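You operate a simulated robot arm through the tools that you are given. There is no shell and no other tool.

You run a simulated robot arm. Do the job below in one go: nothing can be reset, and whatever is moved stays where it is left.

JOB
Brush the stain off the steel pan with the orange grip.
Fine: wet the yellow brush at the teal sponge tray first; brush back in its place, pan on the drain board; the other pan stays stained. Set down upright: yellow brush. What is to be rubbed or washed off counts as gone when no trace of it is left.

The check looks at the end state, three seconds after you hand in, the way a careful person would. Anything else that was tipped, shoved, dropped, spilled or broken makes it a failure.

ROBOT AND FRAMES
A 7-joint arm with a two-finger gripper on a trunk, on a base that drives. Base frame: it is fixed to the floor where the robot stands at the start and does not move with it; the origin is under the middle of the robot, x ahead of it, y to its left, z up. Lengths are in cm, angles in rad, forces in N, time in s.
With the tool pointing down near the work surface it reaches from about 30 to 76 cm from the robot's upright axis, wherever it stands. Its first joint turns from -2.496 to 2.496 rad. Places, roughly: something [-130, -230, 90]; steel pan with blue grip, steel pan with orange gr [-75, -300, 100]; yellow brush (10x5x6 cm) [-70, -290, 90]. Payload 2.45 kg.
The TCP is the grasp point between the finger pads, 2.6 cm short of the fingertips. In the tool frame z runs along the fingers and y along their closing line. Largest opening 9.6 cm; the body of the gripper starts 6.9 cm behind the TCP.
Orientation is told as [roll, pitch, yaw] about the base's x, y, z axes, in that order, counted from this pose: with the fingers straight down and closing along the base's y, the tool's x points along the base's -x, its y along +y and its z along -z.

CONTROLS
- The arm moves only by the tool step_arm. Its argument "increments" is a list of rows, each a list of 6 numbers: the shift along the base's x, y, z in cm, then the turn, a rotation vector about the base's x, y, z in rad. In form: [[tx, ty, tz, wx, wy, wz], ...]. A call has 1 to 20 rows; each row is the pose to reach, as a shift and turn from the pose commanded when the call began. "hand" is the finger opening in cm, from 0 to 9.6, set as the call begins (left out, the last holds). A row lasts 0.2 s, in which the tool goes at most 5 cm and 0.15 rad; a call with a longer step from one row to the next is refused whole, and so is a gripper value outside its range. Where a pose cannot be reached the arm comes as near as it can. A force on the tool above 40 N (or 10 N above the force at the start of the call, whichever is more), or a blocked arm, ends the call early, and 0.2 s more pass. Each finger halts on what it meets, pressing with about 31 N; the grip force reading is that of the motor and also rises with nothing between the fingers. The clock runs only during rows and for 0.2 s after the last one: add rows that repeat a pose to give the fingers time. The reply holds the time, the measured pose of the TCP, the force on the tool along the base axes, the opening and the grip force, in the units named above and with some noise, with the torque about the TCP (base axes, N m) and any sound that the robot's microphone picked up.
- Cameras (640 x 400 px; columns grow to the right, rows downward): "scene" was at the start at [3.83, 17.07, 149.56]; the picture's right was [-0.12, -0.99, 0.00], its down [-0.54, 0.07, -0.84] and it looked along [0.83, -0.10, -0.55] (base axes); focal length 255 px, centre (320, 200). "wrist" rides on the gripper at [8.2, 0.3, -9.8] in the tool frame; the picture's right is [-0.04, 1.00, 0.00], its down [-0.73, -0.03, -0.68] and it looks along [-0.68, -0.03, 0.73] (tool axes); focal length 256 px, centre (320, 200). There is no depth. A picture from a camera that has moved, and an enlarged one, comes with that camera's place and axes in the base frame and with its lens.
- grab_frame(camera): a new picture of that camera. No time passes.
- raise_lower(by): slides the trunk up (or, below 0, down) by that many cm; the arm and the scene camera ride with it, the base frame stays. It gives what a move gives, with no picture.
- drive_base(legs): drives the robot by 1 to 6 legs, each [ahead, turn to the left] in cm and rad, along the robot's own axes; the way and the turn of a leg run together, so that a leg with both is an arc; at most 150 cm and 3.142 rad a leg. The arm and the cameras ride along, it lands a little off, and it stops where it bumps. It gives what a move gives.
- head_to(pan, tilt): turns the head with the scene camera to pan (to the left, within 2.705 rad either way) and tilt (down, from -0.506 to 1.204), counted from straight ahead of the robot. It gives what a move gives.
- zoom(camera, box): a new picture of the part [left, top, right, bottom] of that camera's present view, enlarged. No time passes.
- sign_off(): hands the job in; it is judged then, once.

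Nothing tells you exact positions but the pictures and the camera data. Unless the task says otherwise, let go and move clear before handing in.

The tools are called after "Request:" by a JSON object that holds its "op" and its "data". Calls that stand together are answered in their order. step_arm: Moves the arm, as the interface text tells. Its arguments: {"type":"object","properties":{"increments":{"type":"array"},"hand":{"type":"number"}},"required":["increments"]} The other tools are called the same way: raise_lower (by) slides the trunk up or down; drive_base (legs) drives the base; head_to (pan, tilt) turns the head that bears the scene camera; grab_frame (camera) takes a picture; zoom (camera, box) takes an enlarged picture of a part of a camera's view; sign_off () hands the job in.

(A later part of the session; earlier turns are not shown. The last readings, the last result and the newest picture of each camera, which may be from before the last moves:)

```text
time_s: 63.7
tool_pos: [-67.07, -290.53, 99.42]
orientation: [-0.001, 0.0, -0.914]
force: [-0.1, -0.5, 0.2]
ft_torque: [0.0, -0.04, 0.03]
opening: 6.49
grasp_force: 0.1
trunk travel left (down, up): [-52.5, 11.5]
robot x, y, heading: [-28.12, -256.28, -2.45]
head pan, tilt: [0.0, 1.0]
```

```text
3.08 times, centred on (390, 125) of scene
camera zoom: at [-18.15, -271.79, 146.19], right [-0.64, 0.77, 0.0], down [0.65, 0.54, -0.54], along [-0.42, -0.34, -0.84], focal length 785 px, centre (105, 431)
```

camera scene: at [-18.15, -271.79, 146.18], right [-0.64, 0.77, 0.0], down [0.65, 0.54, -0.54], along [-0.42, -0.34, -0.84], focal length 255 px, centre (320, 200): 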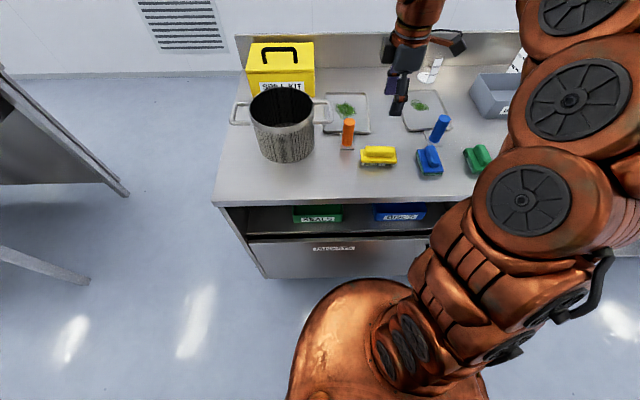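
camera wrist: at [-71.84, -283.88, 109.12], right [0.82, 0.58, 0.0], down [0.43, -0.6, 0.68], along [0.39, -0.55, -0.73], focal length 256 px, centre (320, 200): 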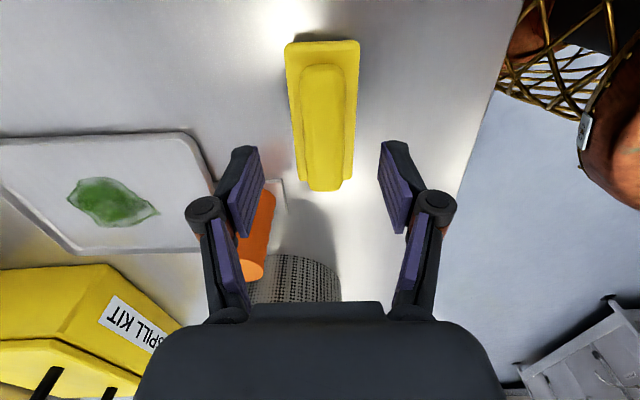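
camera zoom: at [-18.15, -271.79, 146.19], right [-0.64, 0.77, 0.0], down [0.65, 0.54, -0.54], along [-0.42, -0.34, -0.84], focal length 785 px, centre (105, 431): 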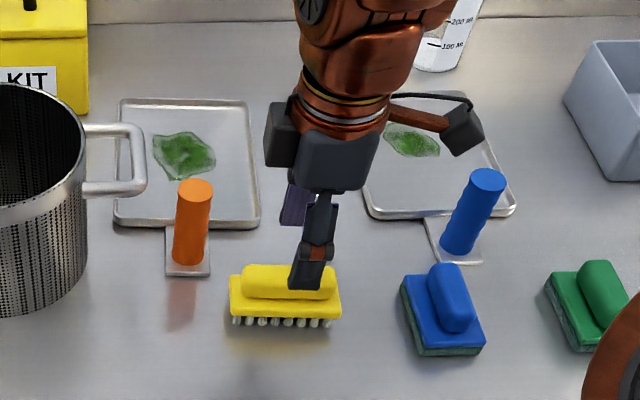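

Alignment is good. I descend to finger depth beside the handle and close.

Request:
{"op": "step_arm", "data": {"increments": [[0.1, 0.1, -2, 0, 0, 0], [0.1, 0.1, -4.4, 0, 0, 0], [0.1, 0.1, -4.4, 0, 0, 0]]}}

Request:
{"op": "zoom", "data": {"camera": "scene", "box": [340, 110, 420, 180]}}

Request:
{"op": "grab_frame", "data": {"camera": "wrist"}}

```text
time_s: 64.5
tool_pos: [-67.09, -290.33, 95.0]
orientation: [-0.001, 0.001, -0.914]
force: [0.3, 0.8, -0.1]
ft_torque: [-0.01, 0.02, 0.03]
opening: 6.5
grasp_force: 0.1
trunk travel left (down, up): [-52.5, 11.5]
robot x, y, heading: [-28.22, -256.42, -2.451]
head pan, tilt: [0.0, 1.0]
```

```text
5.71 times, centred on (380, 145) of scene
camera zoom: at [-18.15, -271.79, 146.19], right [-0.64, 0.77, 0.0], down [0.65, 0.54, -0.54], along [-0.42, -0.34, -0.84], focal length 1457 px, centre (-23, 514)
```

zoom: 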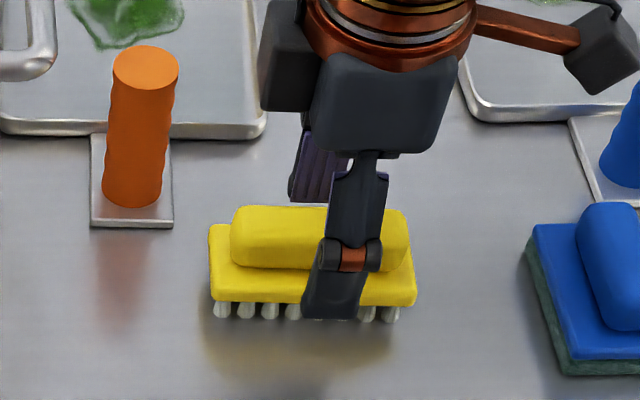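

```text
taken
camera wrist: at [-71.84, -283.74, 104.67], right [0.82, 0.58, 0.0], down [0.42, -0.6, 0.68], along [0.39, -0.55, -0.73], focal length 256 px, centre (320, 200)
```

wrist: 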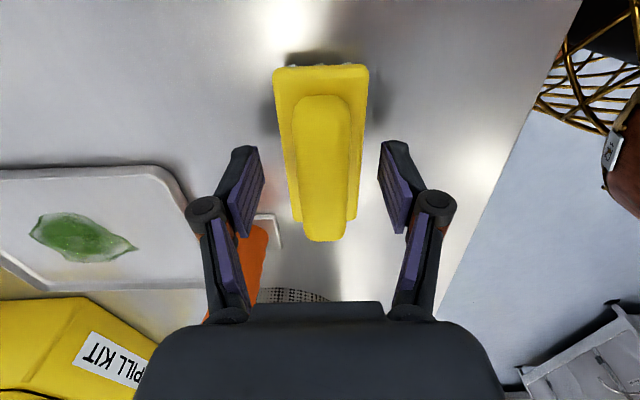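

Fingers straddle the handle; closing now.

Request:
{"op": "step_arm", "data": {"increments": [[0, 0, 0, 0, 0, 0], [0, 0, 0, 0, 0, 0], [0, 0, 0, 0, 0, 0], [0, 0, 0, 0, 0, 0], [0, 0, 0, 0, 0, 0]], "hand": 0}}

Request:
{"op": "zoom", "data": {"camera": "scene", "box": [340, 110, 420, 180]}}

Request:
{"op": "grab_frame", "data": {"camera": "wrist"}}

```text
time_s: 65.3
tool_pos: [-67.18, -290.4, 95.26]
orientation: [-0.008, -0.001, -0.915]
force: [2.9, 2.4, 24.9]
ft_torque: [0.25, -0.22, 0.01]
opening: 2.54
grasp_force: 30.9
trunk travel left (down, up): [-52.5, 11.5]
robot x, y, heading: [-28.04, -256.6, -2.451]
head pan, tilt: [0.0, 1.0]
stopped in row 4: the force on the tool passed its limit at 41 N (the readings are from after the stop); the commanded pose is now the measured one
```

```text
5.71 times, centred on (380, 145) of scene
camera zoom: at [-18.06, -271.7, 146.19], right [-0.64, 0.77, 0.0], down [0.65, 0.54, -0.54], along [-0.42, -0.34, -0.84], focal length 1457 px, centre (-23, 514)
```

zoom: 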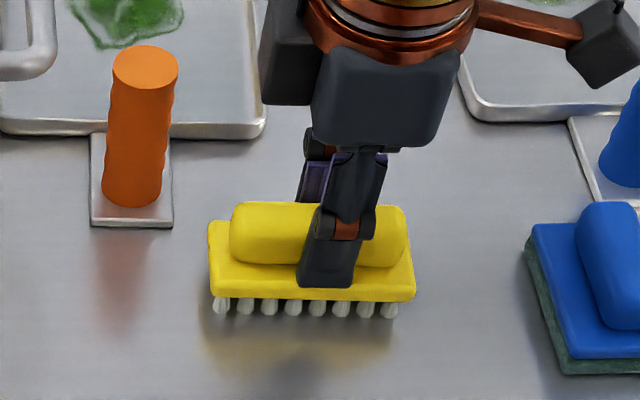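

```text
taken
camera wrist: at [-71.83, -283.72, 104.99], right [0.82, 0.58, -0.01], down [0.43, -0.6, 0.68], along [0.39, -0.56, -0.73], focal length 256 px, centre (320, 200)
```

wrist: 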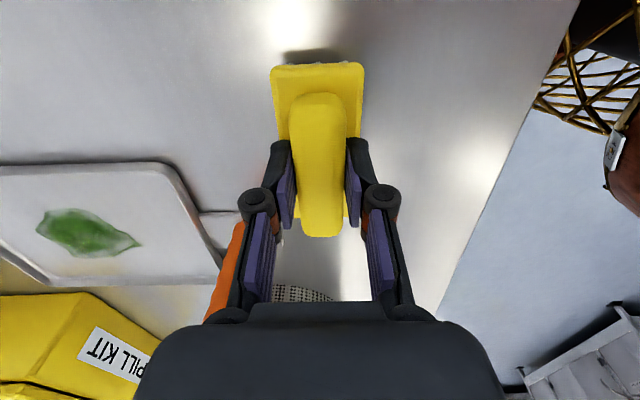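

The handle is held (2.5 cm). I lift straight up a little and check the hold.

Request:
{"op": "step_arm", "data": {"increments": [[0, 0, 1, 0, 0, 0], [0, 0, 4, 0, 0, 0], [0, 0, 8, 0, 0, 0], [0, 0, 12, 0, 0, 0], [0, 0, 13, 0, 0, 0]]}}

Request:
{"op": "grab_frame", "data": {"camera": "wrist"}}

Request:
{"op": "grab_frame", "data": {"camera": "scene"}}

```text
time_s: 66.5
tool_pos: [-67.21, -290.31, 108.04]
orientation: [-0.004, 0.0, -0.915]
force: [-0.3, 0.3, -0.2]
ft_torque: [0.03, -0.02, -0.02]
opening: 2.53
grasp_force: 30.9
trunk travel left (down, up): [-52.5, 11.5]
robot x, y, heading: [-27.94, -256.79, -2.449]
head pan, tilt: [0.0, 1.0]
```

```text
taken
camera wrist: at [-71.85, -283.74, 117.9], right [0.82, 0.58, 0.0], down [0.43, -0.6, 0.68], along [0.39, -0.56, -0.73], focal length 256 px, centre (320, 200)
```

wrist: 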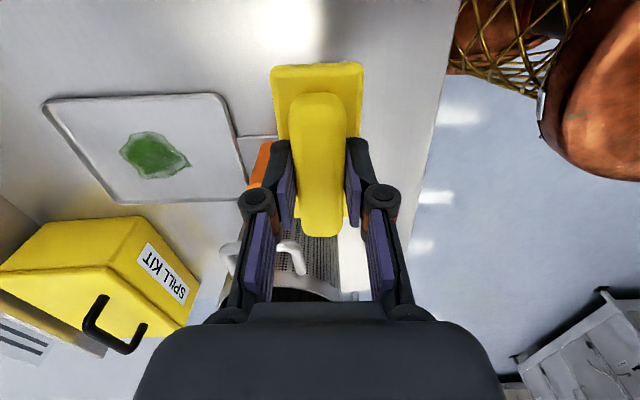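

```text
taken
camera scene: at [-18.15, -271.78, 146.18], right [-0.64, 0.77, 0.0], down [0.65, 0.54, -0.54], along [-0.42, -0.34, -0.84], focal length 255 px, centre (320, 200)
```

scene: 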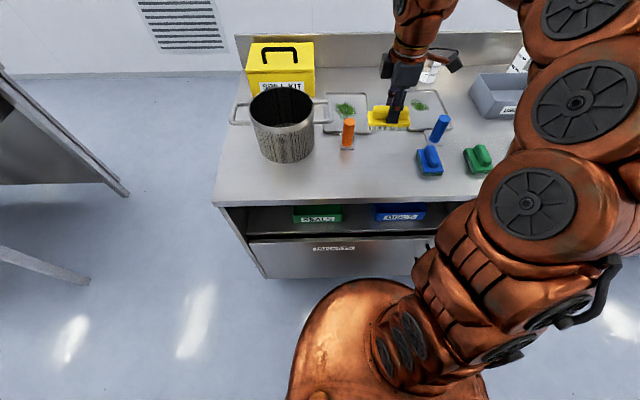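

Brush is firmly held and upright. I carry it over the blue and green brushes to above the sponge tray.

Request:
{"op": "step_arm", "data": {"increments": [[-2.5, 2.6, 0, 0, 0, 0], [-5, 5.2, 0, 0, 0, 0], [-7.5, 7.8, 0, 0, 0, 0], [-10, 10.4, 0, 0, 0, 0], [-12.5, 13, 0, 0, 0, 0], [-15, 15.6, 0, 0, 0, 0], [-17.5, 18.2, 0, 0, 0, 0], [-20, 20.8, 0, 0, 0, 0], [-22.5, 23.4, 0, 0, 0, 0], [-25, 26, 0, 0, 0, 0], [-27.5, 28.6, 0, 0, 0, 0], [-30, 31.2, 0, 0, 0, 0], [-32.5, 33.5, 0, 0, 0, 0], [-34, 35, 0, 0, 0, 0], [-34, 35, 0, 0, 0, 0]]}}

Request:
{"op": "head_to", "data": {"pan": -0.5, "tilt": 0.9}}

Request:
{"op": "grab_frame", "data": {"camera": "scene"}}

Request:
{"op": "grab_frame", "data": {"camera": "wrist"}}

```text
time_s: 69.7
tool_pos: [-97.43, -257.61, 106.49]
orientation: [-0.002, -0.003, -0.912]
force: [0.4, -1.2, -0.8]
ft_torque: [0.04, 0.02, -0.01]
opening: 2.52
grasp_force: 30.7
out of reach, approached as far as the arm can: row 12, 13, 14, 15
trunk travel left (down, up): [-52.5, 11.5]
robot x, y, heading: [-28.29, -256.25, -2.454]
head pan, tilt: [0.0, 1.0]
```

```text
time_s: 70.6
tool_pos: [-97.49, -257.5, 106.51]
orientation: [-0.005, 0.001, -0.914]
force: [0.2, 0.5, 0.2]
ft_torque: [-0.02, 0.02, -0.01]
opening: 2.52
grasp_force: 31.1
trunk travel left (down, up): [-52.5, 11.5]
robot x, y, heading: [-28.45, -256.29, -2.448]
head pan, tilt: [-0.499, 0.901]
```

```text
taken
camera scene: at [-20.21, -268.77, 146.91], right [-0.19, 0.98, 0.0], down [0.77, 0.15, -0.62], along [-0.61, -0.12, -0.78], focal length 255 px, centre (320, 200)
```

scene: 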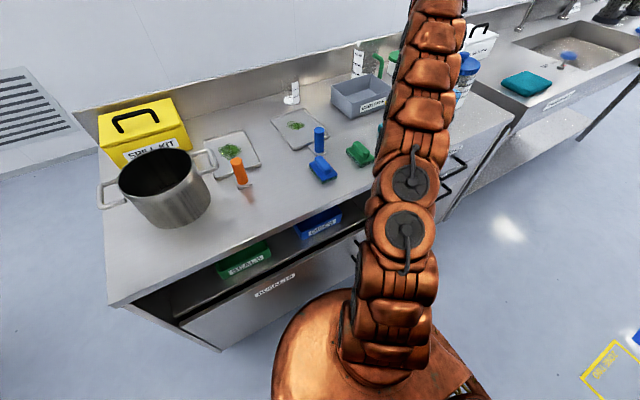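

```text
taken
camera wrist: at [-102.1, -250.84, 116.29], right [0.82, 0.58, 0.0], down [0.43, -0.6, 0.68], along [0.39, -0.56, -0.73], focal length 256 px, centre (320, 200)
```

wrist: 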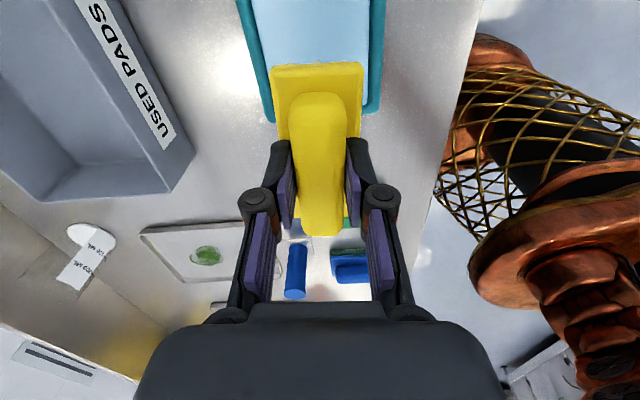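

At this height the arm tops out about 3 cm short along the tray. Reach should grow lower down, so I try moving out while lowering to a still-safe height.

Request:
{"op": "step_arm", "data": {"increments": [[-0.5, 0.6, -1.5, 0, 0, 0], [-1, 1.2, -3, 0, 0, 0], [-1.5, 1.8, -4.5, 0, 0, 0], [-2, 2.4, -5.5, 0, 0, 0], [-2, 2.4, -5.5, 0, 0, 0]]}}

Request:
{"op": "grab_frame", "data": {"camera": "wrist"}}

```text
time_s: 71.8
tool_pos: [-99.55, -254.95, 101.06]
orientation: [-0.005, 0.0, -0.915]
force: [0.1, -0.3, -0.5]
ft_torque: [-0.02, 0.03, 0.0]
opening: 2.53
grasp_force: 31.6
trunk travel left (down, up): [-52.5, 11.5]
robot x, y, heading: [-28.34, -256.82, -2.451]
head pan, tilt: [-0.499, 0.901]
```

```text
taken
camera wrist: at [-104.3, -248.35, 110.84], right [0.82, 0.58, 0.0], down [0.43, -0.6, 0.68], along [0.39, -0.56, -0.73], focal length 256 px, centre (320, 200)
```

wrist: 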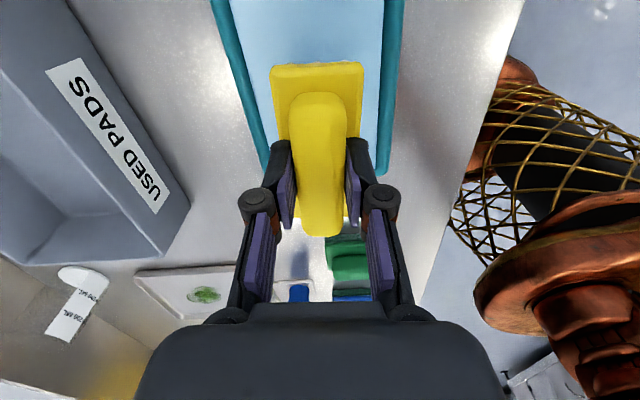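

Now the brush is fully above the sponge. I lower in small steps watching the force.

Request:
{"op": "step_arm", "data": {"increments": [[0, 0, -1, 0, 0, 0], [0, 0, -2, 0, 0, 0], [0, 0, -2.5, 0, 0, 0], [0, 0, -2.5, 0, 0, 0]]}}

Request:
{"op": "grab_frame", "data": {"camera": "wrist"}}

```text
time_s: 72.8
tool_pos: [-99.53, -255.02, 98.77]
orientation: [-0.008, 0.002, -0.916]
force: [-1.7, 0.2, 16.6]
ft_torque: [-0.4, -0.55, -0.06]
opening: 2.49
grasp_force: 30.5
trunk travel left (down, up): [-52.5, 11.5]
robot x, y, heading: [-28.35, -256.54, -2.453]
head pan, tilt: [-0.499, 0.901]
```

```text
taken
camera wrist: at [-104.26, -248.31, 108.62], right [0.82, 0.58, -0.01], down [0.43, -0.6, 0.68], along [0.39, -0.56, -0.74], focal length 256 px, centre (320, 200)
```

wrist: 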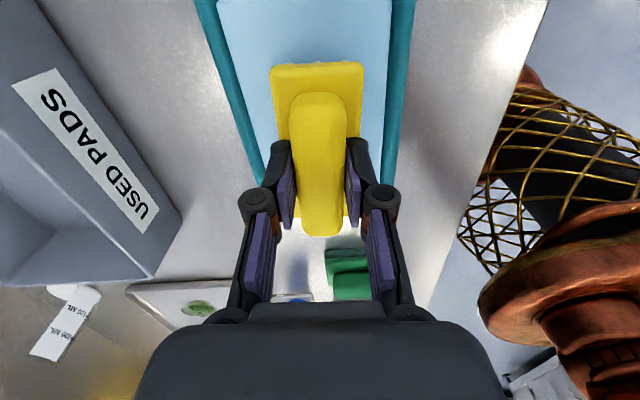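

Contact at 17 N, but the torque shows the press is at the brush's left end, maybe on the tray rim. I raise, shift 2 cm further onto the sponge and press again.

Request:
{"op": "step_arm", "data": {"increments": [[0, 0, 1, 0, 0, 0], [0, 0, 2.5, 0, 0, 0], [-0.6, 0.8, 2.5, 0, 0, 0], [-1.25, 1.55, 2.5, 0, 0, 0], [-1.25, 1.55, 2.5, 0, 0, 0]]}}

Request:
{"op": "grab_frame", "data": {"camera": "wrist"}}

```text
time_s: 74.0
tool_pos: [-100.8, -253.36, 101.01]
orientation: [-0.003, -0.001, -0.914]
force: [-0.1, 0.3, -0.5]
ft_torque: [-0.01, 0.02, -0.01]
opening: 2.49
grasp_force: 31.2
trunk travel left (down, up): [-52.5, 11.5]
robot x, y, heading: [-28.24, -256.57, -2.453]
head pan, tilt: [-0.499, 0.901]
```

```text
taken
camera wrist: at [-105.53, -246.8, 110.82], right [0.82, 0.58, 0.0], down [0.43, -0.6, 0.68], along [0.39, -0.56, -0.73], focal length 256 px, centre (320, 200)
```

wrist: 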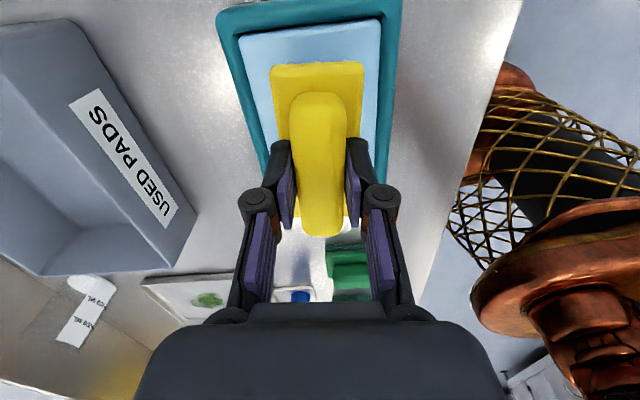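

The brush is now wholly within the sponge. Pressing down again, with a small dabbing stroke.

Request:
{"op": "step_arm", "data": {"increments": [[0, 0, -1, 0, 0, 0], [0, 0, -2, 0, 0, 0], [0, 0, -2.4, 0, 0, 0], [0, 0, -2.4, 0, 0, 0]]}}

```text
time_s: 75.0
tool_pos: [-100.83, -253.45, 98.96]
orientation: [-0.005, 0.0, -0.913]
force: [1.3, 0.1, 11.3]
ft_torque: [0.11, -0.27, 0.0]
opening: 2.53
grasp_force: 30.2
trunk travel left (down, up): [-52.5, 11.5]
robot x, y, heading: [-28.39, -256.43, -2.448]
head pan, tilt: [-0.499, 0.901]
```

Good central contact at 11 N. I rub gently back and forth on the sponge to soak the bristles.

Request:
{"op": "step_arm", "data": {"increments": [[-0.4, -0.3, -0.2, 0, 0, 0], [-0.8, -0.6, -0.3, 0, 0, 0], [0, 0, -0.3, 0, 0, 0], [0.6, 0.5, -0.3, 0, 0, 0], [0, 0, -0.3, 0, 0, 0], [-0.8, -0.6, -0.3, 0, 0, 0], [0, 0, -0.3, 0, 0, 0], [0, 0, -0.3, 0, 0, 0]]}}

Request:
{"op": "grab_frame", "data": {"camera": "wrist"}}

```text
time_s: 75.9
tool_pos: [-100.98, -253.76, 98.76]
orientation: [-0.016, 0.008, -0.91]
force: [-0.1, 0.1, 20.0]
ft_torque: [-0.35, -0.82, 0.02]
opening: 2.52
grasp_force: 31.2
trunk travel left (down, up): [-52.5, 11.5]
robot x, y, heading: [-28.33, -256.26, -2.453]
head pan, tilt: [-0.499, 0.901]
stopped in row 4: the force on the tool passed its limit at 42 N (the readings are from after the stop); the commanded pose is now the measured one
```

```text
taken
camera wrist: at [-105.45, -247.05, 108.65], right [0.81, 0.58, -0.02], down [0.44, -0.59, 0.67], along [0.38, -0.56, -0.74], focal length 256 px, centre (320, 200)
```

wrist: 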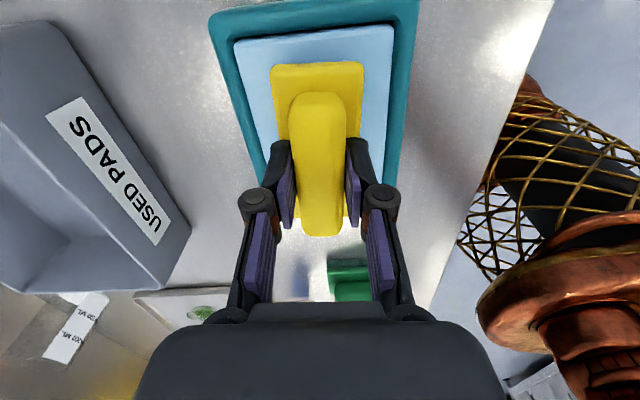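

Force rose past the limit, so enough pressing; I lift off and check that the tray has not moved and whether the brush looks wet.

Request:
{"op": "step_arm", "data": {"increments": [[0, 0, 0.5, 0, 0, 0], [0, 0, 1.2, 0, 0, 0], [0.15, 0.35, 2.3, 0, 0, 0], [0.15, 0.35, 2.3, 0, 0, 0]]}}

Request:
{"op": "grab_frame", "data": {"camera": "wrist"}}

Request:
{"op": "grab_frame", "data": {"camera": "scene"}}

```text
time_s: 76.9
tool_pos: [-100.75, -253.35, 100.94]
orientation: [-0.012, 0.003, -0.912]
force: [-0.3, 1.1, -1.0]
ft_torque: [0.03, -0.03, 0.04]
opening: 2.5
grasp_force: 31.2
trunk travel left (down, up): [-52.5, 11.5]
robot x, y, heading: [-28.1, -256.34, -2.453]
head pan, tilt: [-0.499, 0.901]
```

```text
taken
camera wrist: at [-105.38, -246.68, 110.67], right [0.81, 0.58, -0.01], down [0.43, -0.59, 0.68], along [0.39, -0.56, -0.74], focal length 256 px, centre (320, 200)
```

wrist: 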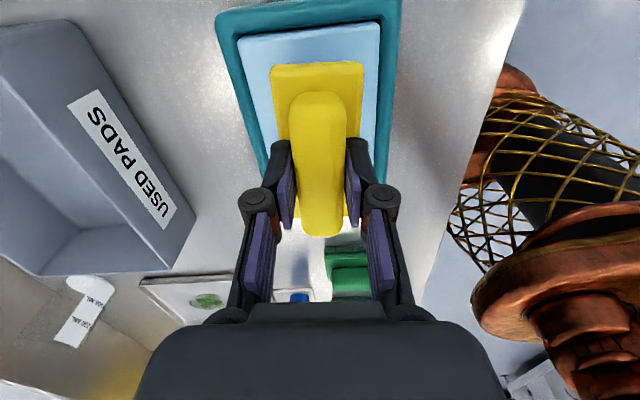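

```text
taken
camera scene: at [-20.22, -268.76, 146.91], right [-0.19, 0.98, 0.0], down [0.77, 0.15, -0.62], along [-0.61, -0.12, -0.78], focal length 255 px, centre (320, 200)
```

scene: 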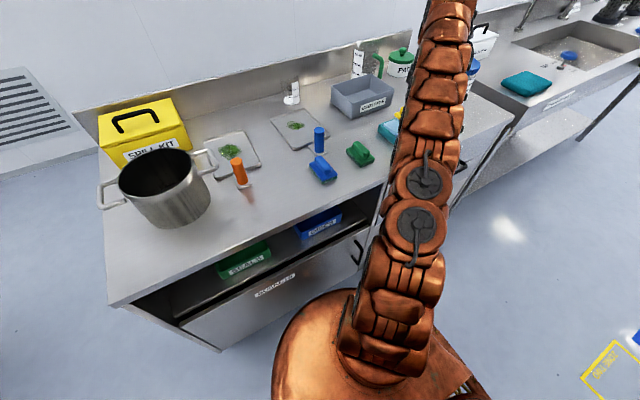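

The tray is where it was. The reach at the stain is near the limit, so I raise the trunk 8 cm (which lets the arm stretch further), then carry the brush back the same way over the front.

Request:
{"op": "raise_lower", "data": {"by": 8}}

Request:
{"op": "step_arm", "data": {"increments": [[2.5, -2.6, 0, 0, 0, 0], [5, -5.2, 0, 0, 0, 0], [7.5, -7.8, 0, 0, 0, 0], [10, -10.4, 0, 0, 0, 0], [12.5, -13, 0, 0, 0, 0], [15, -15.6, 0, 0, 0, 0], [17.5, -18.2, 0, 0, 0, 0], [20, -20.8, 0, 0, 0, 0], [22.5, -23.4, 0, 0, 0, 0], [25, -26, 0, 0, 0, 0], [27.5, -28.6, 0, 0, 0, 0], [30, -31.2, 0, 0, 0, 0], [32.5, -34, 0, 0, 0, 0], [34, -37, 0, 0, 0, 0], [34, -37, 0, 0, 0, 0]]}}

Request:
{"op": "head_to", "data": {"pan": 0.0, "tilt": 0.9}}

Request:
{"op": "grab_frame", "data": {"camera": "scene"}}

```text
time_s: 78.1
tool_pos: [-100.8, -253.17, 108.81]
orientation: [-0.012, 0.005, -0.91]
force: [-0.1, -0.1, -0.6]
ft_torque: [0.03, 0.0, -0.01]
opening: 2.53
grasp_force: 31.2
trunk travel left (down, up): [-60.5, 3.5]
robot x, y, heading: [-28.37, -256.38, -2.445]
head pan, tilt: [-0.499, 0.901]
```

```text
time_s: 81.3
tool_pos: [-66.58, -290.38, 108.76]
orientation: [-0.012, 0.005, -0.912]
force: [-0.2, -0.9, -1.4]
ft_torque: [0.03, -0.03, -0.01]
opening: 2.51
grasp_force: 31.0
trunk travel left (down, up): [-60.5, 3.5]
robot x, y, heading: [-28.36, -256.46, -2.452]
head pan, tilt: [-0.499, 0.901]
```

```text
time_s: 82.2
tool_pos: [-66.57, -290.32, 108.71]
orientation: [-0.012, 0.006, -0.911]
force: [0.0, 0.0, -1.4]
ft_torque: [0.02, 0.01, -0.01]
opening: 2.51
grasp_force: 30.8
trunk travel left (down, up): [-60.5, 3.5]
robot x, y, heading: [-28.18, -256.43, -2.445]
head pan, tilt: [0.0, 0.901]
```

```text
taken
camera scene: at [-18.6, -272.15, 154.91], right [-0.64, 0.77, 0.0], down [0.6, 0.5, -0.62], along [-0.48, -0.4, -0.78], focal length 255 px, centre (320, 200)
```

scene: 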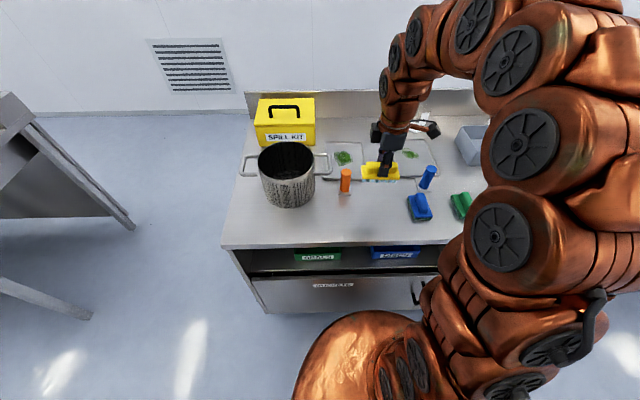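

Now I turn the hand so the brush points along the pan's length, over the counter front, before moving above the stain.

Request:
{"op": "step_arm", "data": {"increments": [[0, 0, 0, 0, 0, -0.14], [0, 0, 0, 0, 0, -0.28], [0, 0, 0, 0, 0, -0.42], [0, 0, 0, 0, 0, -0.56], [0, 0, 0, 0, 0, -0.7], [0, 0, 0, 0, 0, -0.84], [0, 0, 0, 0, 0, -0.98], [0, 0, 0, 0, 0, -1.12], [0, 0, 0, 0, 0, -1.26], [0, 0, 0, 0, 0, -1.4], [0, 0, 0, 0, 0, -1.54], [-2, -3.2, 0, 0, 0, -1.55], [-4, -6.4, 0, 0, 0, -1.55], [-6, -9.6, 0, 0, 0, -1.55], [-8, -12.8, 0, 0, 0, -1.55], [-9.5, -15.5, -0.5, 0, 0, -1.55], [-10.5, -17.5, -1, 0, 0, -1.55], [-10.5, -17.5, -1, 0, 0, -1.55]]}}

Request:
{"op": "grab_frame", "data": {"camera": "wrist"}}

Request:
{"op": "grab_frame", "data": {"camera": "scene"}}

```text
time_s: 86.0
tool_pos: [-77.47, -307.86, 107.69]
orientation: [-0.012, 0.005, -2.463]
force: [0.2, 0.1, -0.6]
ft_torque: [0.0, -0.04, 0.04]
opening: 2.53
grasp_force: 31.1
trunk travel left (down, up): [-60.5, 3.5]
robot x, y, heading: [-27.84, -256.64, -2.45]
head pan, tilt: [0.0, 0.901]
```

```text
taken
camera wrist: at [-70.8, -303.2, 117.66], right [0.6, -0.8, -0.01], down [-0.59, -0.45, 0.68], along [-0.55, -0.4, -0.74], focal length 256 px, centre (320, 200)
```

wrist: 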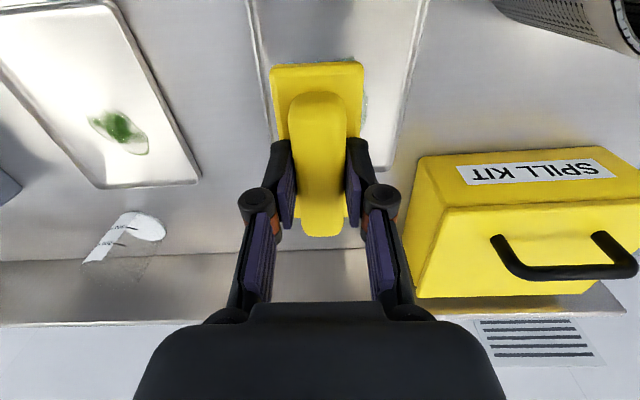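

```text
taken
camera scene: at [-18.6, -272.18, 154.91], right [-0.64, 0.77, 0.0], down [0.6, 0.5, -0.62], along [-0.48, -0.4, -0.78], focal length 255 px, centre (320, 200)
```

scene: 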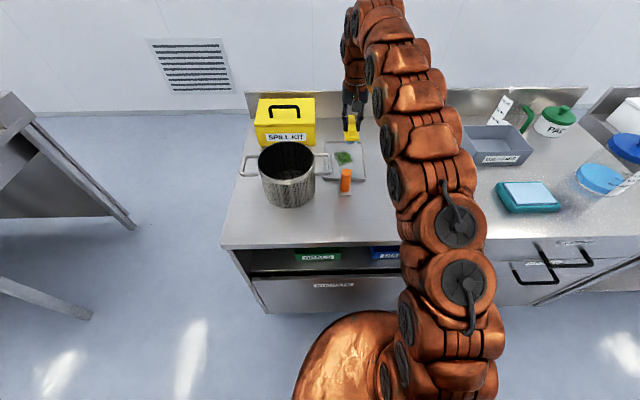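

The arm reaches well now. I move over the stain centre and lower to just above the pan floor.

Request:
{"op": "step_arm", "data": {"increments": [[-0.9, -1.5, -1, 0, 0, 0], [-1.7, -2.9, -3, 0, 0, 0], [-1.7, -2.9, -6, 0, 0, 0], [-1.7, -2.9, -8.5, 0, 0, 0], [-1.7, -2.9, -10, 0, 0, 0], [-1.7, -2.9, -10, 0, 0, 0]]}}

Request:
{"op": "grab_frame", "data": {"camera": "wrist"}}

Request:
{"op": "zoom", "data": {"camera": "scene", "box": [300, 90, 400, 190]}}

```text
time_s: 87.4
tool_pos: [-79.22, -310.71, 97.91]
orientation: [-0.011, 0.007, -2.46]
force: [-0.5, 0.2, 0.2]
ft_torque: [0.01, 0.01, -0.01]
opening: 2.51
grasp_force: 31.3
trunk travel left (down, up): [-60.5, 3.5]
robot x, y, heading: [-28.51, -256.46, -2.446]
head pan, tilt: [0.0, 0.901]
```

```text
taken
camera wrist: at [-72.51, -306.07, 107.76], right [0.6, -0.8, -0.01], down [-0.59, -0.45, 0.68], along [-0.55, -0.4, -0.74], focal length 256 px, centre (320, 200)
```

wrist: 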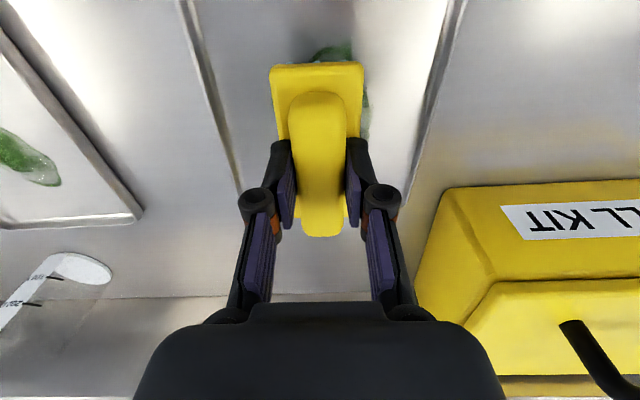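

```text
4.00 times, centred on (350, 140) of scene
camera zoom: at [-18.6, -272.17, 154.91], right [-0.64, 0.77, 0.0], down [0.6, 0.5, -0.62], along [-0.48, -0.4, -0.78], focal length 1020 px, centre (200, 440)
```

zoom: 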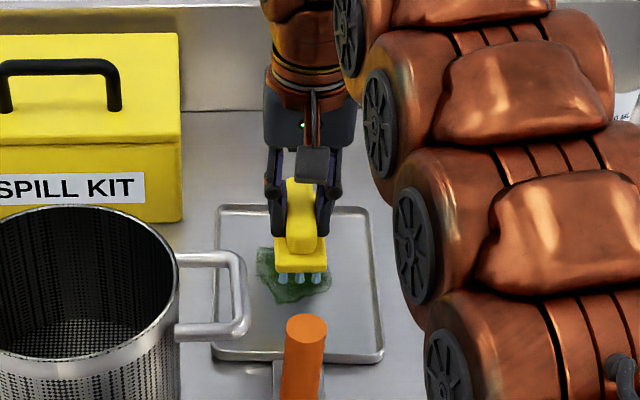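

Bristles look wet (bluish). The brush sits over the stain; I lower slowly to contact.

Request:
{"op": "step_arm", "data": {"increments": [[0, 0, -0.6, 0, 0, 0], [0, 0, -1.2, 0, 0, 0], [0, 0, -1.7, 0, 0, 0], [0, 0, -1.7, 0, 0, 0]]}}

```text
time_s: 88.4
tool_pos: [-79.02, -310.82, 96.02]
orientation: [-0.013, 0.004, -2.461]
force: [0.1, 0.1, -1.0]
ft_torque: [0.01, 0.01, -0.01]
opening: 2.54
grasp_force: 30.2
trunk travel left (down, up): [-60.5, 3.5]
robot x, y, heading: [-28.41, -256.47, -2.448]
head pan, tilt: [0.0, 0.901]
```

Request:
{"op": "step_arm", "data": {"increments": [[0, 0, -0.2, 0, 0, 0], [0, 0, -0.4, 0, 0, 0], [0, 0, -0.5, 0, 0, 0], [0, 0, -0.5, 0, 0, 0]]}}

Request:
{"op": "zoom", "data": {"camera": "scene", "box": [330, 110, 390, 170]}}

```text
time_s: 89.4
tool_pos: [-79.02, -310.78, 95.66]
orientation: [-0.011, 0.006, -2.461]
force: [0.1, 0.4, -0.5]
ft_torque: [0.01, 0.0, 0.0]
opening: 2.52
grasp_force: 31.1
trunk travel left (down, up): [-60.5, 3.5]
robot x, y, heading: [-28.05, -256.44, -2.453]
head pan, tilt: [0.0, 0.901]
```

```text
6.67 times, centred on (360, 140) of scene
camera zoom: at [-18.6, -272.17, 154.91], right [-0.64, 0.77, 0.0], down [0.6, 0.5, -0.62], along [-0.48, -0.4, -0.78], focal length 1700 px, centre (53, 600)
```

zoom: 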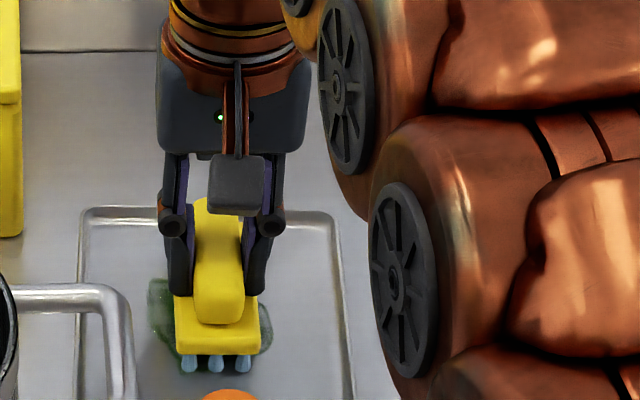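

Nearly touching. I go on down in tiny steps.

Request:
{"op": "step_arm", "data": {"increments": [[0, 0, -0.2, 0, 0, 0], [0, 0, -0.4, 0, 0, 0], [0, 0, -0.4, 0, 0, 0]]}}

```text
time_s: 90.2
tool_pos: [-79.02, -310.6, 95.6]
orientation: [-0.012, 0.0, -2.461]
force: [-2.2, 0.3, 34.8]
ft_torque: [0.18, -0.56, -0.01]
opening: 2.52
grasp_force: 30.7
trunk travel left (down, up): [-60.5, 3.5]
robot x, y, heading: [-28.45, -256.32, -2.451]
head pan, tilt: [0.0, 0.901]
```

Contact is at TCP z≈95.6 and stiff. I ease to a light press and make a first pair of side strokes across the stain.

Request:
{"op": "step_arm", "data": {"increments": [[0, 0, 0.22, 0, 0, 0], [0.9, -1.08, 0.22, 0, 0, 0], [1.79, -2.16, 0.22, 0, 0, 0], [0.9, -1.08, 0.22, 0, 0, 0], [0, 0, 0.22, 0, 0, 0], [-0.9, 1.08, 0.22, 0, 0, 0], [-1.79, 2.16, 0.22, 0, 0, 0], [-0.9, 1.08, 0.22, 0, 0, 0], [0, 0, 0.22, 0, 0, 0]]}}

Request:
{"op": "zoom", "data": {"camera": "scene", "box": [310, 100, 390, 180]}}

```text
time_s: 92.2
tool_pos: [-78.94, -310.64, 95.46]
orientation: [-0.012, 0.001, -2.462]
force: [-7.9, 8.7, 37.8]
ft_torque: [0.16, 0.13, 0.0]
opening: 2.54
grasp_force: 31.4
trunk travel left (down, up): [-60.5, 3.5]
robot x, y, heading: [-27.93, -256.95, -2.447]
head pan, tilt: [0.0, 0.901]
```

```text
5.00 times, centred on (350, 140) of scene
camera zoom: at [-18.53, -271.93, 154.94], right [-0.64, 0.77, 0.0], down [0.6, 0.5, -0.62], along [-0.48, -0.4, -0.78], focal length 1275 px, centre (170, 500)
```

zoom: 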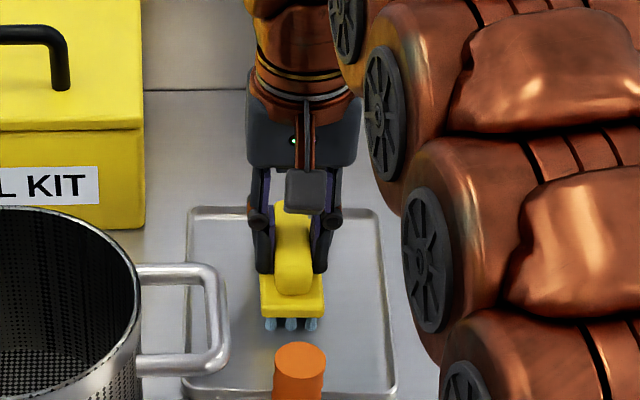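

The stain seems to be vanishing already. I lift off to inspect.

Request:
{"op": "step_arm", "data": {"increments": [[0, 0, 0.5, 0, 0, 0], [0, 0, 2, 0, 0, 0], [0, 0, 5, 0, 0, 0], [3, 2.5, 9, 0, 0, 0], [6, 5, 10, 0, 0, 0], [9, 7.5, 10, 0, 0, 0], [12, 10, 10, 0, 0, 0], [14, 14, 10, 0, 0, 0], [14, 18, 10, 0, 0, 0], [14, 18, 10, 0, 0, 0]]}}

Request:
{"op": "zoom", "data": {"camera": "scene", "box": [310, 100, 410, 200]}}

Request:
{"op": "grab_frame", "data": {"camera": "wrist"}}

```text
refused: row 4 steps farther than a row can; nothing moved
```

```text
4.00 times, centred on (360, 150) of scene
camera zoom: at [-18.53, -271.93, 154.94], right [-0.64, 0.77, 0.0], down [0.6, 0.5, -0.62], along [-0.48, -0.4, -0.78], focal length 1020 px, centre (160, 400)
```

zoom: 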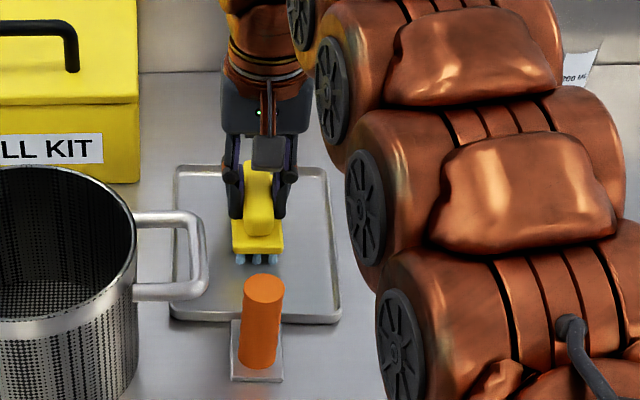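

```text
taken
camera wrist: at [-72.38, -305.86, 105.38], right [0.6, -0.8, -0.01], down [-0.58, -0.45, 0.68], along [-0.55, -0.4, -0.74], focal length 256 px, centre (320, 200)
```

wrist: 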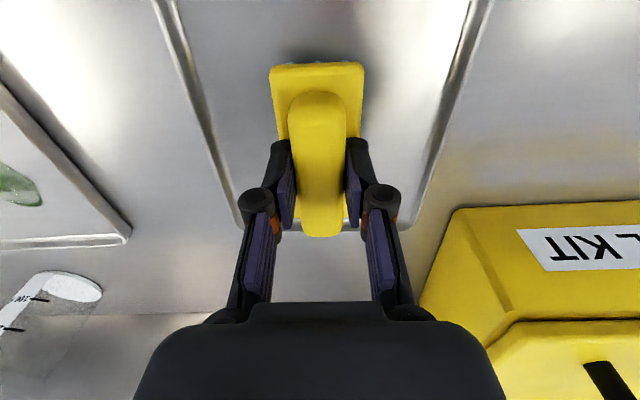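

The pan looks nearly clean; while here I add a few lighter strokes, offset toward and away from me, to cover the stain's edges.

Request:
{"op": "step_arm", "data": {"increments": [[0, 0, 0.2, 0, 0, 0], [0.6, 0.5, 0.2, 0, 0, 0], [1.15, 0.95, 0.2, 0, 0, 0], [2.05, -0.13, 0.2, 0, 0, 0], [2.9, -1.15, 0.2, 0, 0, 0], [2.05, -0.13, 0.2, 0, 0, 0], [1.15, 0.95, 0.2, 0, 0, 0], [0.25, 2.03, 0.2, 0, 0, 0], [-0.64, 3.1, 0.2, 0, 0, 0], [-1.6, 2.3, 0.2, 0, 0, 0], [-2.5, 1.55, 0.2, 0, 0, 0], [-1.67, 0.45, 0.2, 0, 0, 0], [-0.77, -0.64, 0.2, 0, 0, 0], [0.1, -1.7, 0.2, 0, 0, 0], [1.0, -2.8, 0.2, 0, 0, 0], [0.5, -1.4, 0.2, 0, 0, 0], [0, 0, 0.2, 0, 0, 0]]}}

Request:
{"op": "zoom", "data": {"camera": "scene", "box": [310, 100, 410, 200]}}

```text
time_s: 95.8
tool_pos: [-78.92, -310.86, 95.62]
orientation: [-0.014, 0.008, -2.459]
force: [0.2, -0.3, -0.6]
ft_torque: [0.03, -0.03, -0.01]
opening: 2.55
grasp_force: 30.7
trunk travel left (down, up): [-60.5, 3.5]
robot x, y, heading: [-28.39, -256.23, -2.451]
head pan, tilt: [0.0, 0.901]
```

```text
4.00 times, centred on (360, 150) of scene
camera zoom: at [-18.6, -272.18, 154.9], right [-0.64, 0.77, 0.0], down [0.6, 0.5, -0.62], along [-0.48, -0.4, -0.78], focal length 1020 px, centre (160, 400)
```

zoom: 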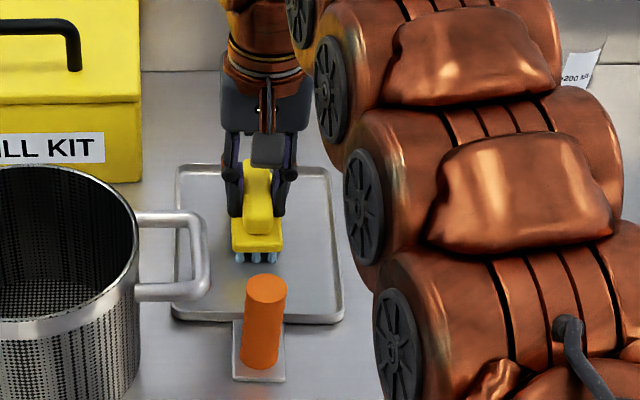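

Now I lift off and swing back over the counter front to inspect the pan.

Request:
{"op": "step_arm", "data": {"increments": [[0, 0, 1, 0, 0, 0], [0, 0, 4, 0, 0, 0], [0, 0, 8, 0, 0, 0], [0, 0, 12, 0, 0, 0], [1.5, 3, 13, 0, 0, 0], [3, 6, 13, 0, 0, 0], [5, 9.5, 13, 0, 0, 0], [7, 13, 13, 0, 0, 0], [9, 16.5, 13, 0, 0, 0], [11, 19.5, 13, 0, 0, 0], [11.5, 20.3, 13, 0, 0, 0], [11.5, 20.3, 13, 0, 0, 0]]}}

Request:
{"op": "zoom", "data": {"camera": "scene", "box": [310, 110, 410, 210]}}

Request:
{"op": "grab_frame", "data": {"camera": "wrist"}}

```text
time_s: 98.4
tool_pos: [-67.43, -290.4, 108.65]
orientation: [-0.014, 0.005, -2.461]
force: [-0.7, -1.2, -1.2]
ft_torque: [0.02, 0.01, -0.02]
opening: 2.51
grasp_force: 31.0
trunk travel left (down, up): [-60.5, 3.5]
robot x, y, heading: [-28.66, -256.29, -2.45]
head pan, tilt: [0.0, 0.901]
```

```text
4.00 times, centred on (360, 160) of scene
camera zoom: at [-18.59, -272.15, 154.91], right [-0.64, 0.77, 0.0], down [0.6, 0.5, -0.62], along [-0.48, -0.4, -0.78], focal length 1020 px, centre (160, 360)
```

zoom: 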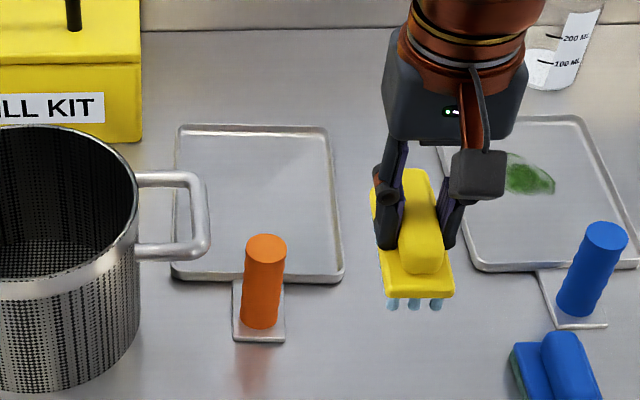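

```text
taken
camera wrist: at [-60.82, -285.71, 118.45], right [0.6, -0.8, -0.01], down [-0.59, -0.45, 0.68], along [-0.55, -0.4, -0.74], focal length 256 px, centre (320, 200)
```

wrist: 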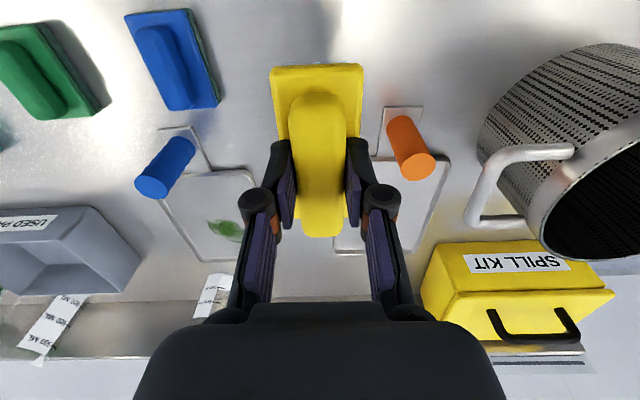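

The pan looks clean. I check with a tighter enlargement for faint traces.

Request:
{"op": "zoom", "data": {"camera": "scene", "box": [346, 136, 406, 184]}}

Request:
{"op": "zoom", "data": {"camera": "scene", "box": [350, 135, 400, 165]}}

```text
8.33 times, centred on (376, 160) of scene
camera zoom: at [-18.59, -272.15, 154.91], right [-0.64, 0.77, 0.0], down [0.6, 0.5, -0.62], along [-0.48, -0.4, -0.78], focal length 2125 px, centre (-147, 533)
```

zoom: 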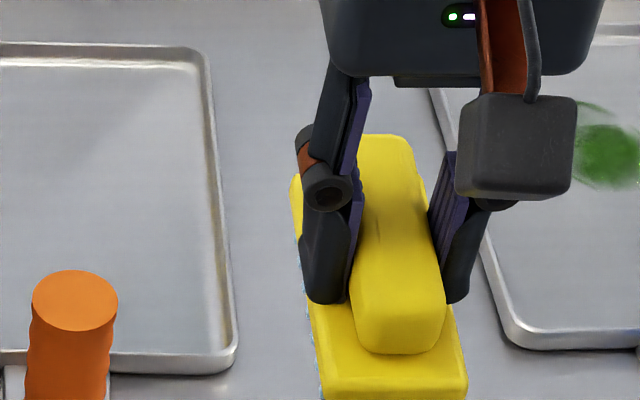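

```text
12.80 times, centred on (375, 150) of scene
camera zoom: at [-18.59, -272.15, 154.91], right [-0.64, 0.77, 0.0], down [0.6, 0.5, -0.62], along [-0.48, -0.4, -0.78], focal length 3264 px, centre (-384, 840)
```

zoom: 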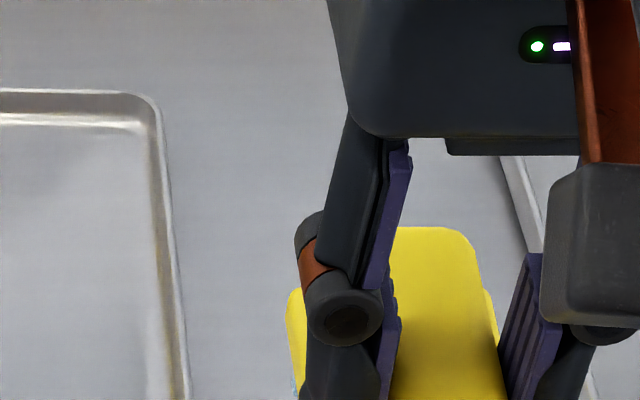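

Request:
{"op": "zoom", "data": {"camera": "scene", "box": [310, 132, 370, 180]}}

Request:
{"op": "zoom", "data": {"camera": "wrist", "box": [300, 100, 460, 270]}}

```text
8.33 times, centred on (340, 156) of scene
camera zoom: at [-18.59, -272.15, 154.91], right [-0.64, 0.77, 0.0], down [0.6, 0.5, -0.62], along [-0.48, -0.4, -0.78], focal length 2125 px, centre (153, 567)
```

zoom: 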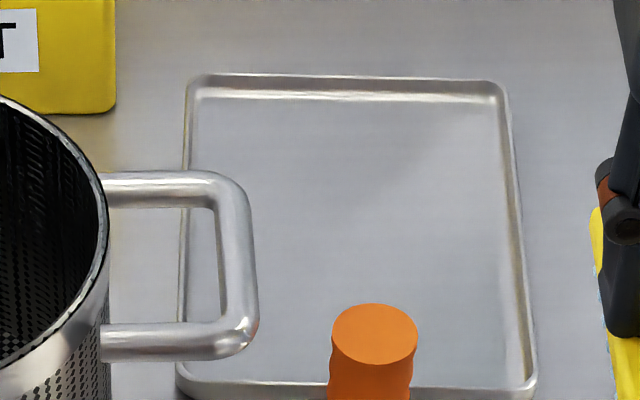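

```text
2.35 times, centred on (380, 185) of wrist
camera zoom: at [-60.82, -285.71, 118.45], right [0.6, -0.8, -0.01], down [-0.59, -0.45, 0.68], along [-0.55, -0.4, -0.74], focal length 602 px, centre (179, 235)
```

zoom: 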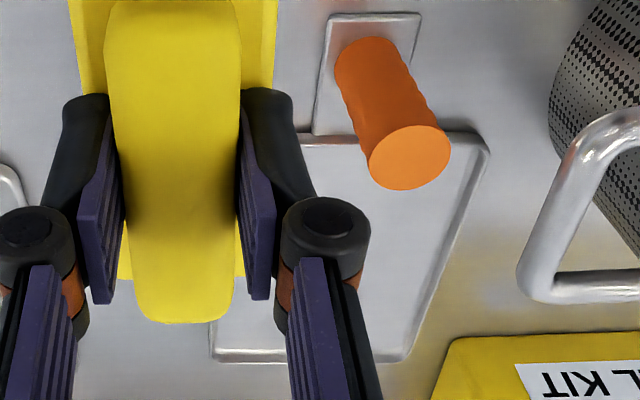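

No trace left on the orange pan; the blue one is untouched. Now I turn the brush back to its original direction over its place.

Request:
{"op": "step_arm", "data": {"increments": [[0, 0, 0, 0, 0, 0.14], [0, 0, 0, 0, 0, 0.28], [0, 0, 0, 0, 0, 0.42], [0, 0, 0, 0, 0, 0.56], [0, 0, 0, 0, 0, 0.7], [0, 0, 0, 0, 0, 0.84], [0, 0, 0, 0, 0, 0.98], [0, 0, 0, 0, 0, 1.12], [0, 0, 0, 0, 0, 1.26], [0, 0, 0, 0, 0, 1.4], [0.1, 0, 0, 0, 0, 1.52], [0.2, 0, 0, 0, 0, 1.546], [0.2, 0, 0, 0, 0, 1.546]]}}

Request:
{"op": "step_arm", "data": {"increments": [[0, 0, -3, 0.01, -0.005, 0], [0, 0, -6, 0.01, -0.005, 0], [0, 0, -9, 0.01, -0.005, 0], [0, 0, -11.5, 0.01, -0.005, 0], [0, 0, -12.5, 0.01, -0.005, 0], [0, 0, -12.5, 0.01, -0.005, 0]]}}

Request:
{"op": "grab_frame", "data": {"camera": "wrist"}}

Request:
{"op": "zoom", "data": {"camera": "scene", "box": [340, 130, 420, 210]}}

```text
time_s: 101.2
tool_pos: [-67.2, -290.37, 108.69]
orientation: [-0.011, 0.004, -0.914]
force: [0.6, 0.0, -0.7]
ft_torque: [-0.03, -0.04, 0.03]
opening: 2.54
grasp_force: 30.8
trunk travel left (down, up): [-60.5, 3.5]
robot x, y, heading: [-28.19, -256.43, -2.449]
head pan, tilt: [0.0, 0.901]
```

```text
time_s: 102.6
tool_pos: [-67.15, -290.59, 96.13]
orientation: [-0.002, 0.012, -0.915]
force: [-0.6, -0.2, -0.5]
ft_torque: [-0.01, 0.01, -0.02]
opening: 2.52
grasp_force: 30.7
trunk travel left (down, up): [-60.5, 3.5]
robot x, y, heading: [-28.45, -256.17, -2.449]
head pan, tilt: [0.0, 0.901]
```

```text
taken
camera wrist: at [-71.84, -283.95, 106.03], right [0.82, 0.58, 0.0], down [0.43, -0.6, 0.67], along [0.39, -0.55, -0.74], focal length 256 px, centre (320, 200)
```

wrist: 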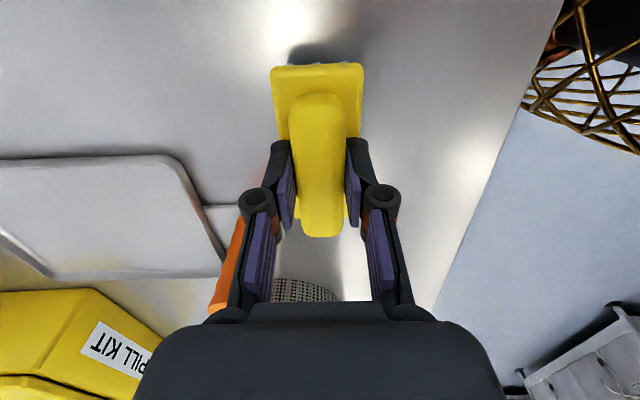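

```text
5.00 times, centred on (380, 170) of scene
camera zoom: at [-18.6, -272.16, 154.91], right [-0.64, 0.77, 0.0], down [0.6, 0.5, -0.62], along [-0.48, -0.4, -0.78], focal length 1275 px, centre (20, 350)
```

zoom: 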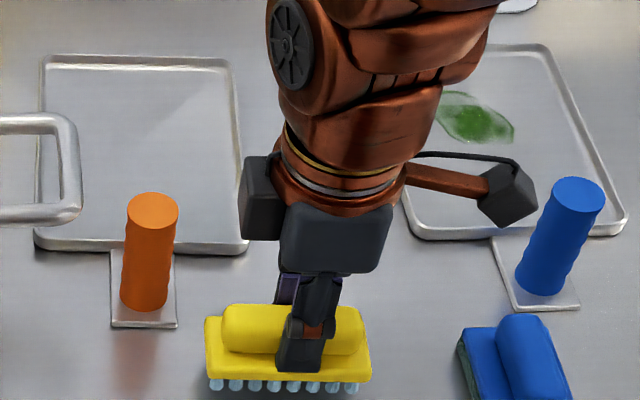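

Brush is level and over its place. Lowering the last centimetre gently.

Request:
{"op": "step_arm", "data": {"increments": [[0, 0.15, -0.3, 0, 0, 0], [0, 0.15, -0.6, 0, 0, 0], [0, 0.15, -0.8, 0, 0, 0], [0, 0.15, -0.8, 0, 0, 0]]}}

```text
time_s: 103.6
tool_pos: [-67.25, -290.25, 95.41]
orientation: [-0.001, 0.011, -0.915]
force: [1.1, -0.9, -0.9]
ft_torque: [0.0, -0.04, -0.02]
opening: 2.53
grasp_force: 30.9
trunk travel left (down, up): [-60.5, 3.5]
robot x, y, heading: [-28.07, -256.18, -2.452]
head pan, tilt: [0.0, 0.901]
```

Request:
{"op": "step_arm", "data": {"increments": [[0, 0, -0.1, 0, 0, 0], [0, 0, -0.2, 0, 0, 0], [0, 0, -0.2, 0, 0, 0]]}}

```text
time_s: 104.4
tool_pos: [-67.25, -290.25, 95.15]
orientation: [-0.003, 0.009, -0.916]
force: [0.5, 1.5, 6.2]
ft_torque: [-0.19, -0.31, -0.02]
opening: 2.51
grasp_force: 31.3
trunk travel left (down, up): [-60.5, 3.5]
robot x, y, heading: [-27.98, -256.2, -2.45]
head pan, tilt: [0.0, 0.901]
```

Touching the counter at one end; a hair lower, then open the fingers.

Request:
{"op": "step_arm", "data": {"increments": [[0, 0, -0.08, 0, 0, 0], [0, 0, -0.08, 0, 0, 0]]}}

Request:
{"op": "step_arm", "data": {"increments": [[0, 0, 0.05, 0, 0, 0], [0, 0, 0.1, 0, 0, 0], [0, 0, 0.1, 0, 0, 0], [0, 0, 0.1, 0, 0, 0], [0, 0, 0.1, 0, 0, 0]], "hand": 6.5}}

Request:
{"op": "zoom", "data": {"camera": "scene", "box": [340, 130, 420, 210]}}

Request:
{"op": "grab_frame", "data": {"camera": "wrist"}}

```text
time_s: 105.0
tool_pos: [-67.23, -290.27, 95.32]
orientation: [-0.004, 0.007, -0.915]
force: [-1.2, 0.4, 20.8]
ft_torque: [-0.65, -0.58, 0.01]
opening: 2.52
grasp_force: 31.0
trunk travel left (down, up): [-60.5, 3.5]
robot x, y, heading: [-27.89, -256.48, -2.451]
head pan, tilt: [0.0, 0.901]
```

```text
time_s: 106.2
tool_pos: [-67.32, -290.22, 95.25]
orientation: [-0.002, 0.009, -0.914]
force: [-0.4, 0.3, 0.6]
ft_torque: [-0.01, 0.02, 0.03]
opening: 6.51
grasp_force: 0.0
trunk travel left (down, up): [-60.5, 3.5]
robot x, y, heading: [-28.4, -256.52, -2.447]
head pan, tilt: [0.0, 0.901]
```

```text
5.00 times, centred on (380, 170) of scene
camera zoom: at [-18.6, -272.15, 154.91], right [-0.64, 0.77, 0.0], down [0.6, 0.5, -0.62], along [-0.48, -0.4, -0.78], focal length 1275 px, centre (20, 350)
```

zoom: 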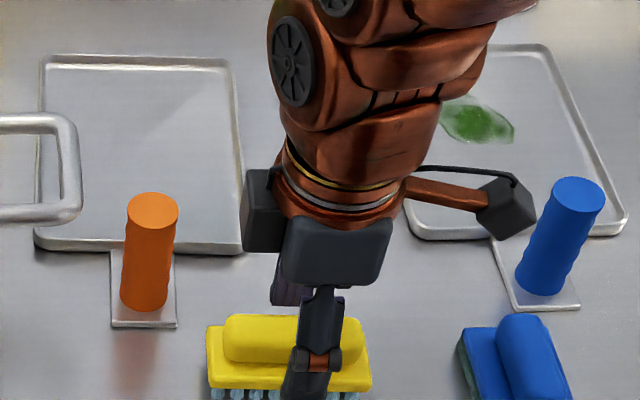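

```text
taken
camera wrist: at [-71.92, -283.76, 105.11], right [0.82, 0.58, 0.0], down [0.43, -0.6, 0.67], along [0.39, -0.55, -0.74], focal length 256 px, centre (320, 200)
```

wrist: 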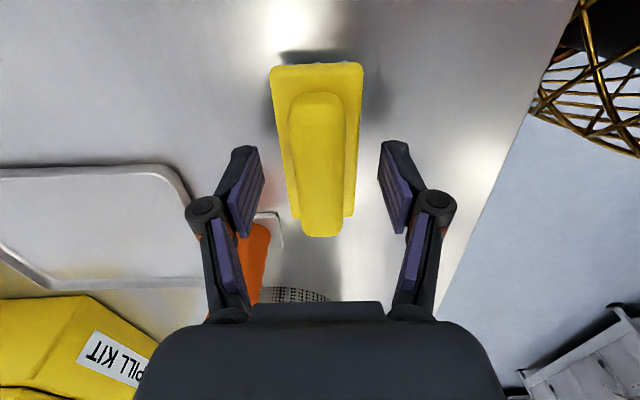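

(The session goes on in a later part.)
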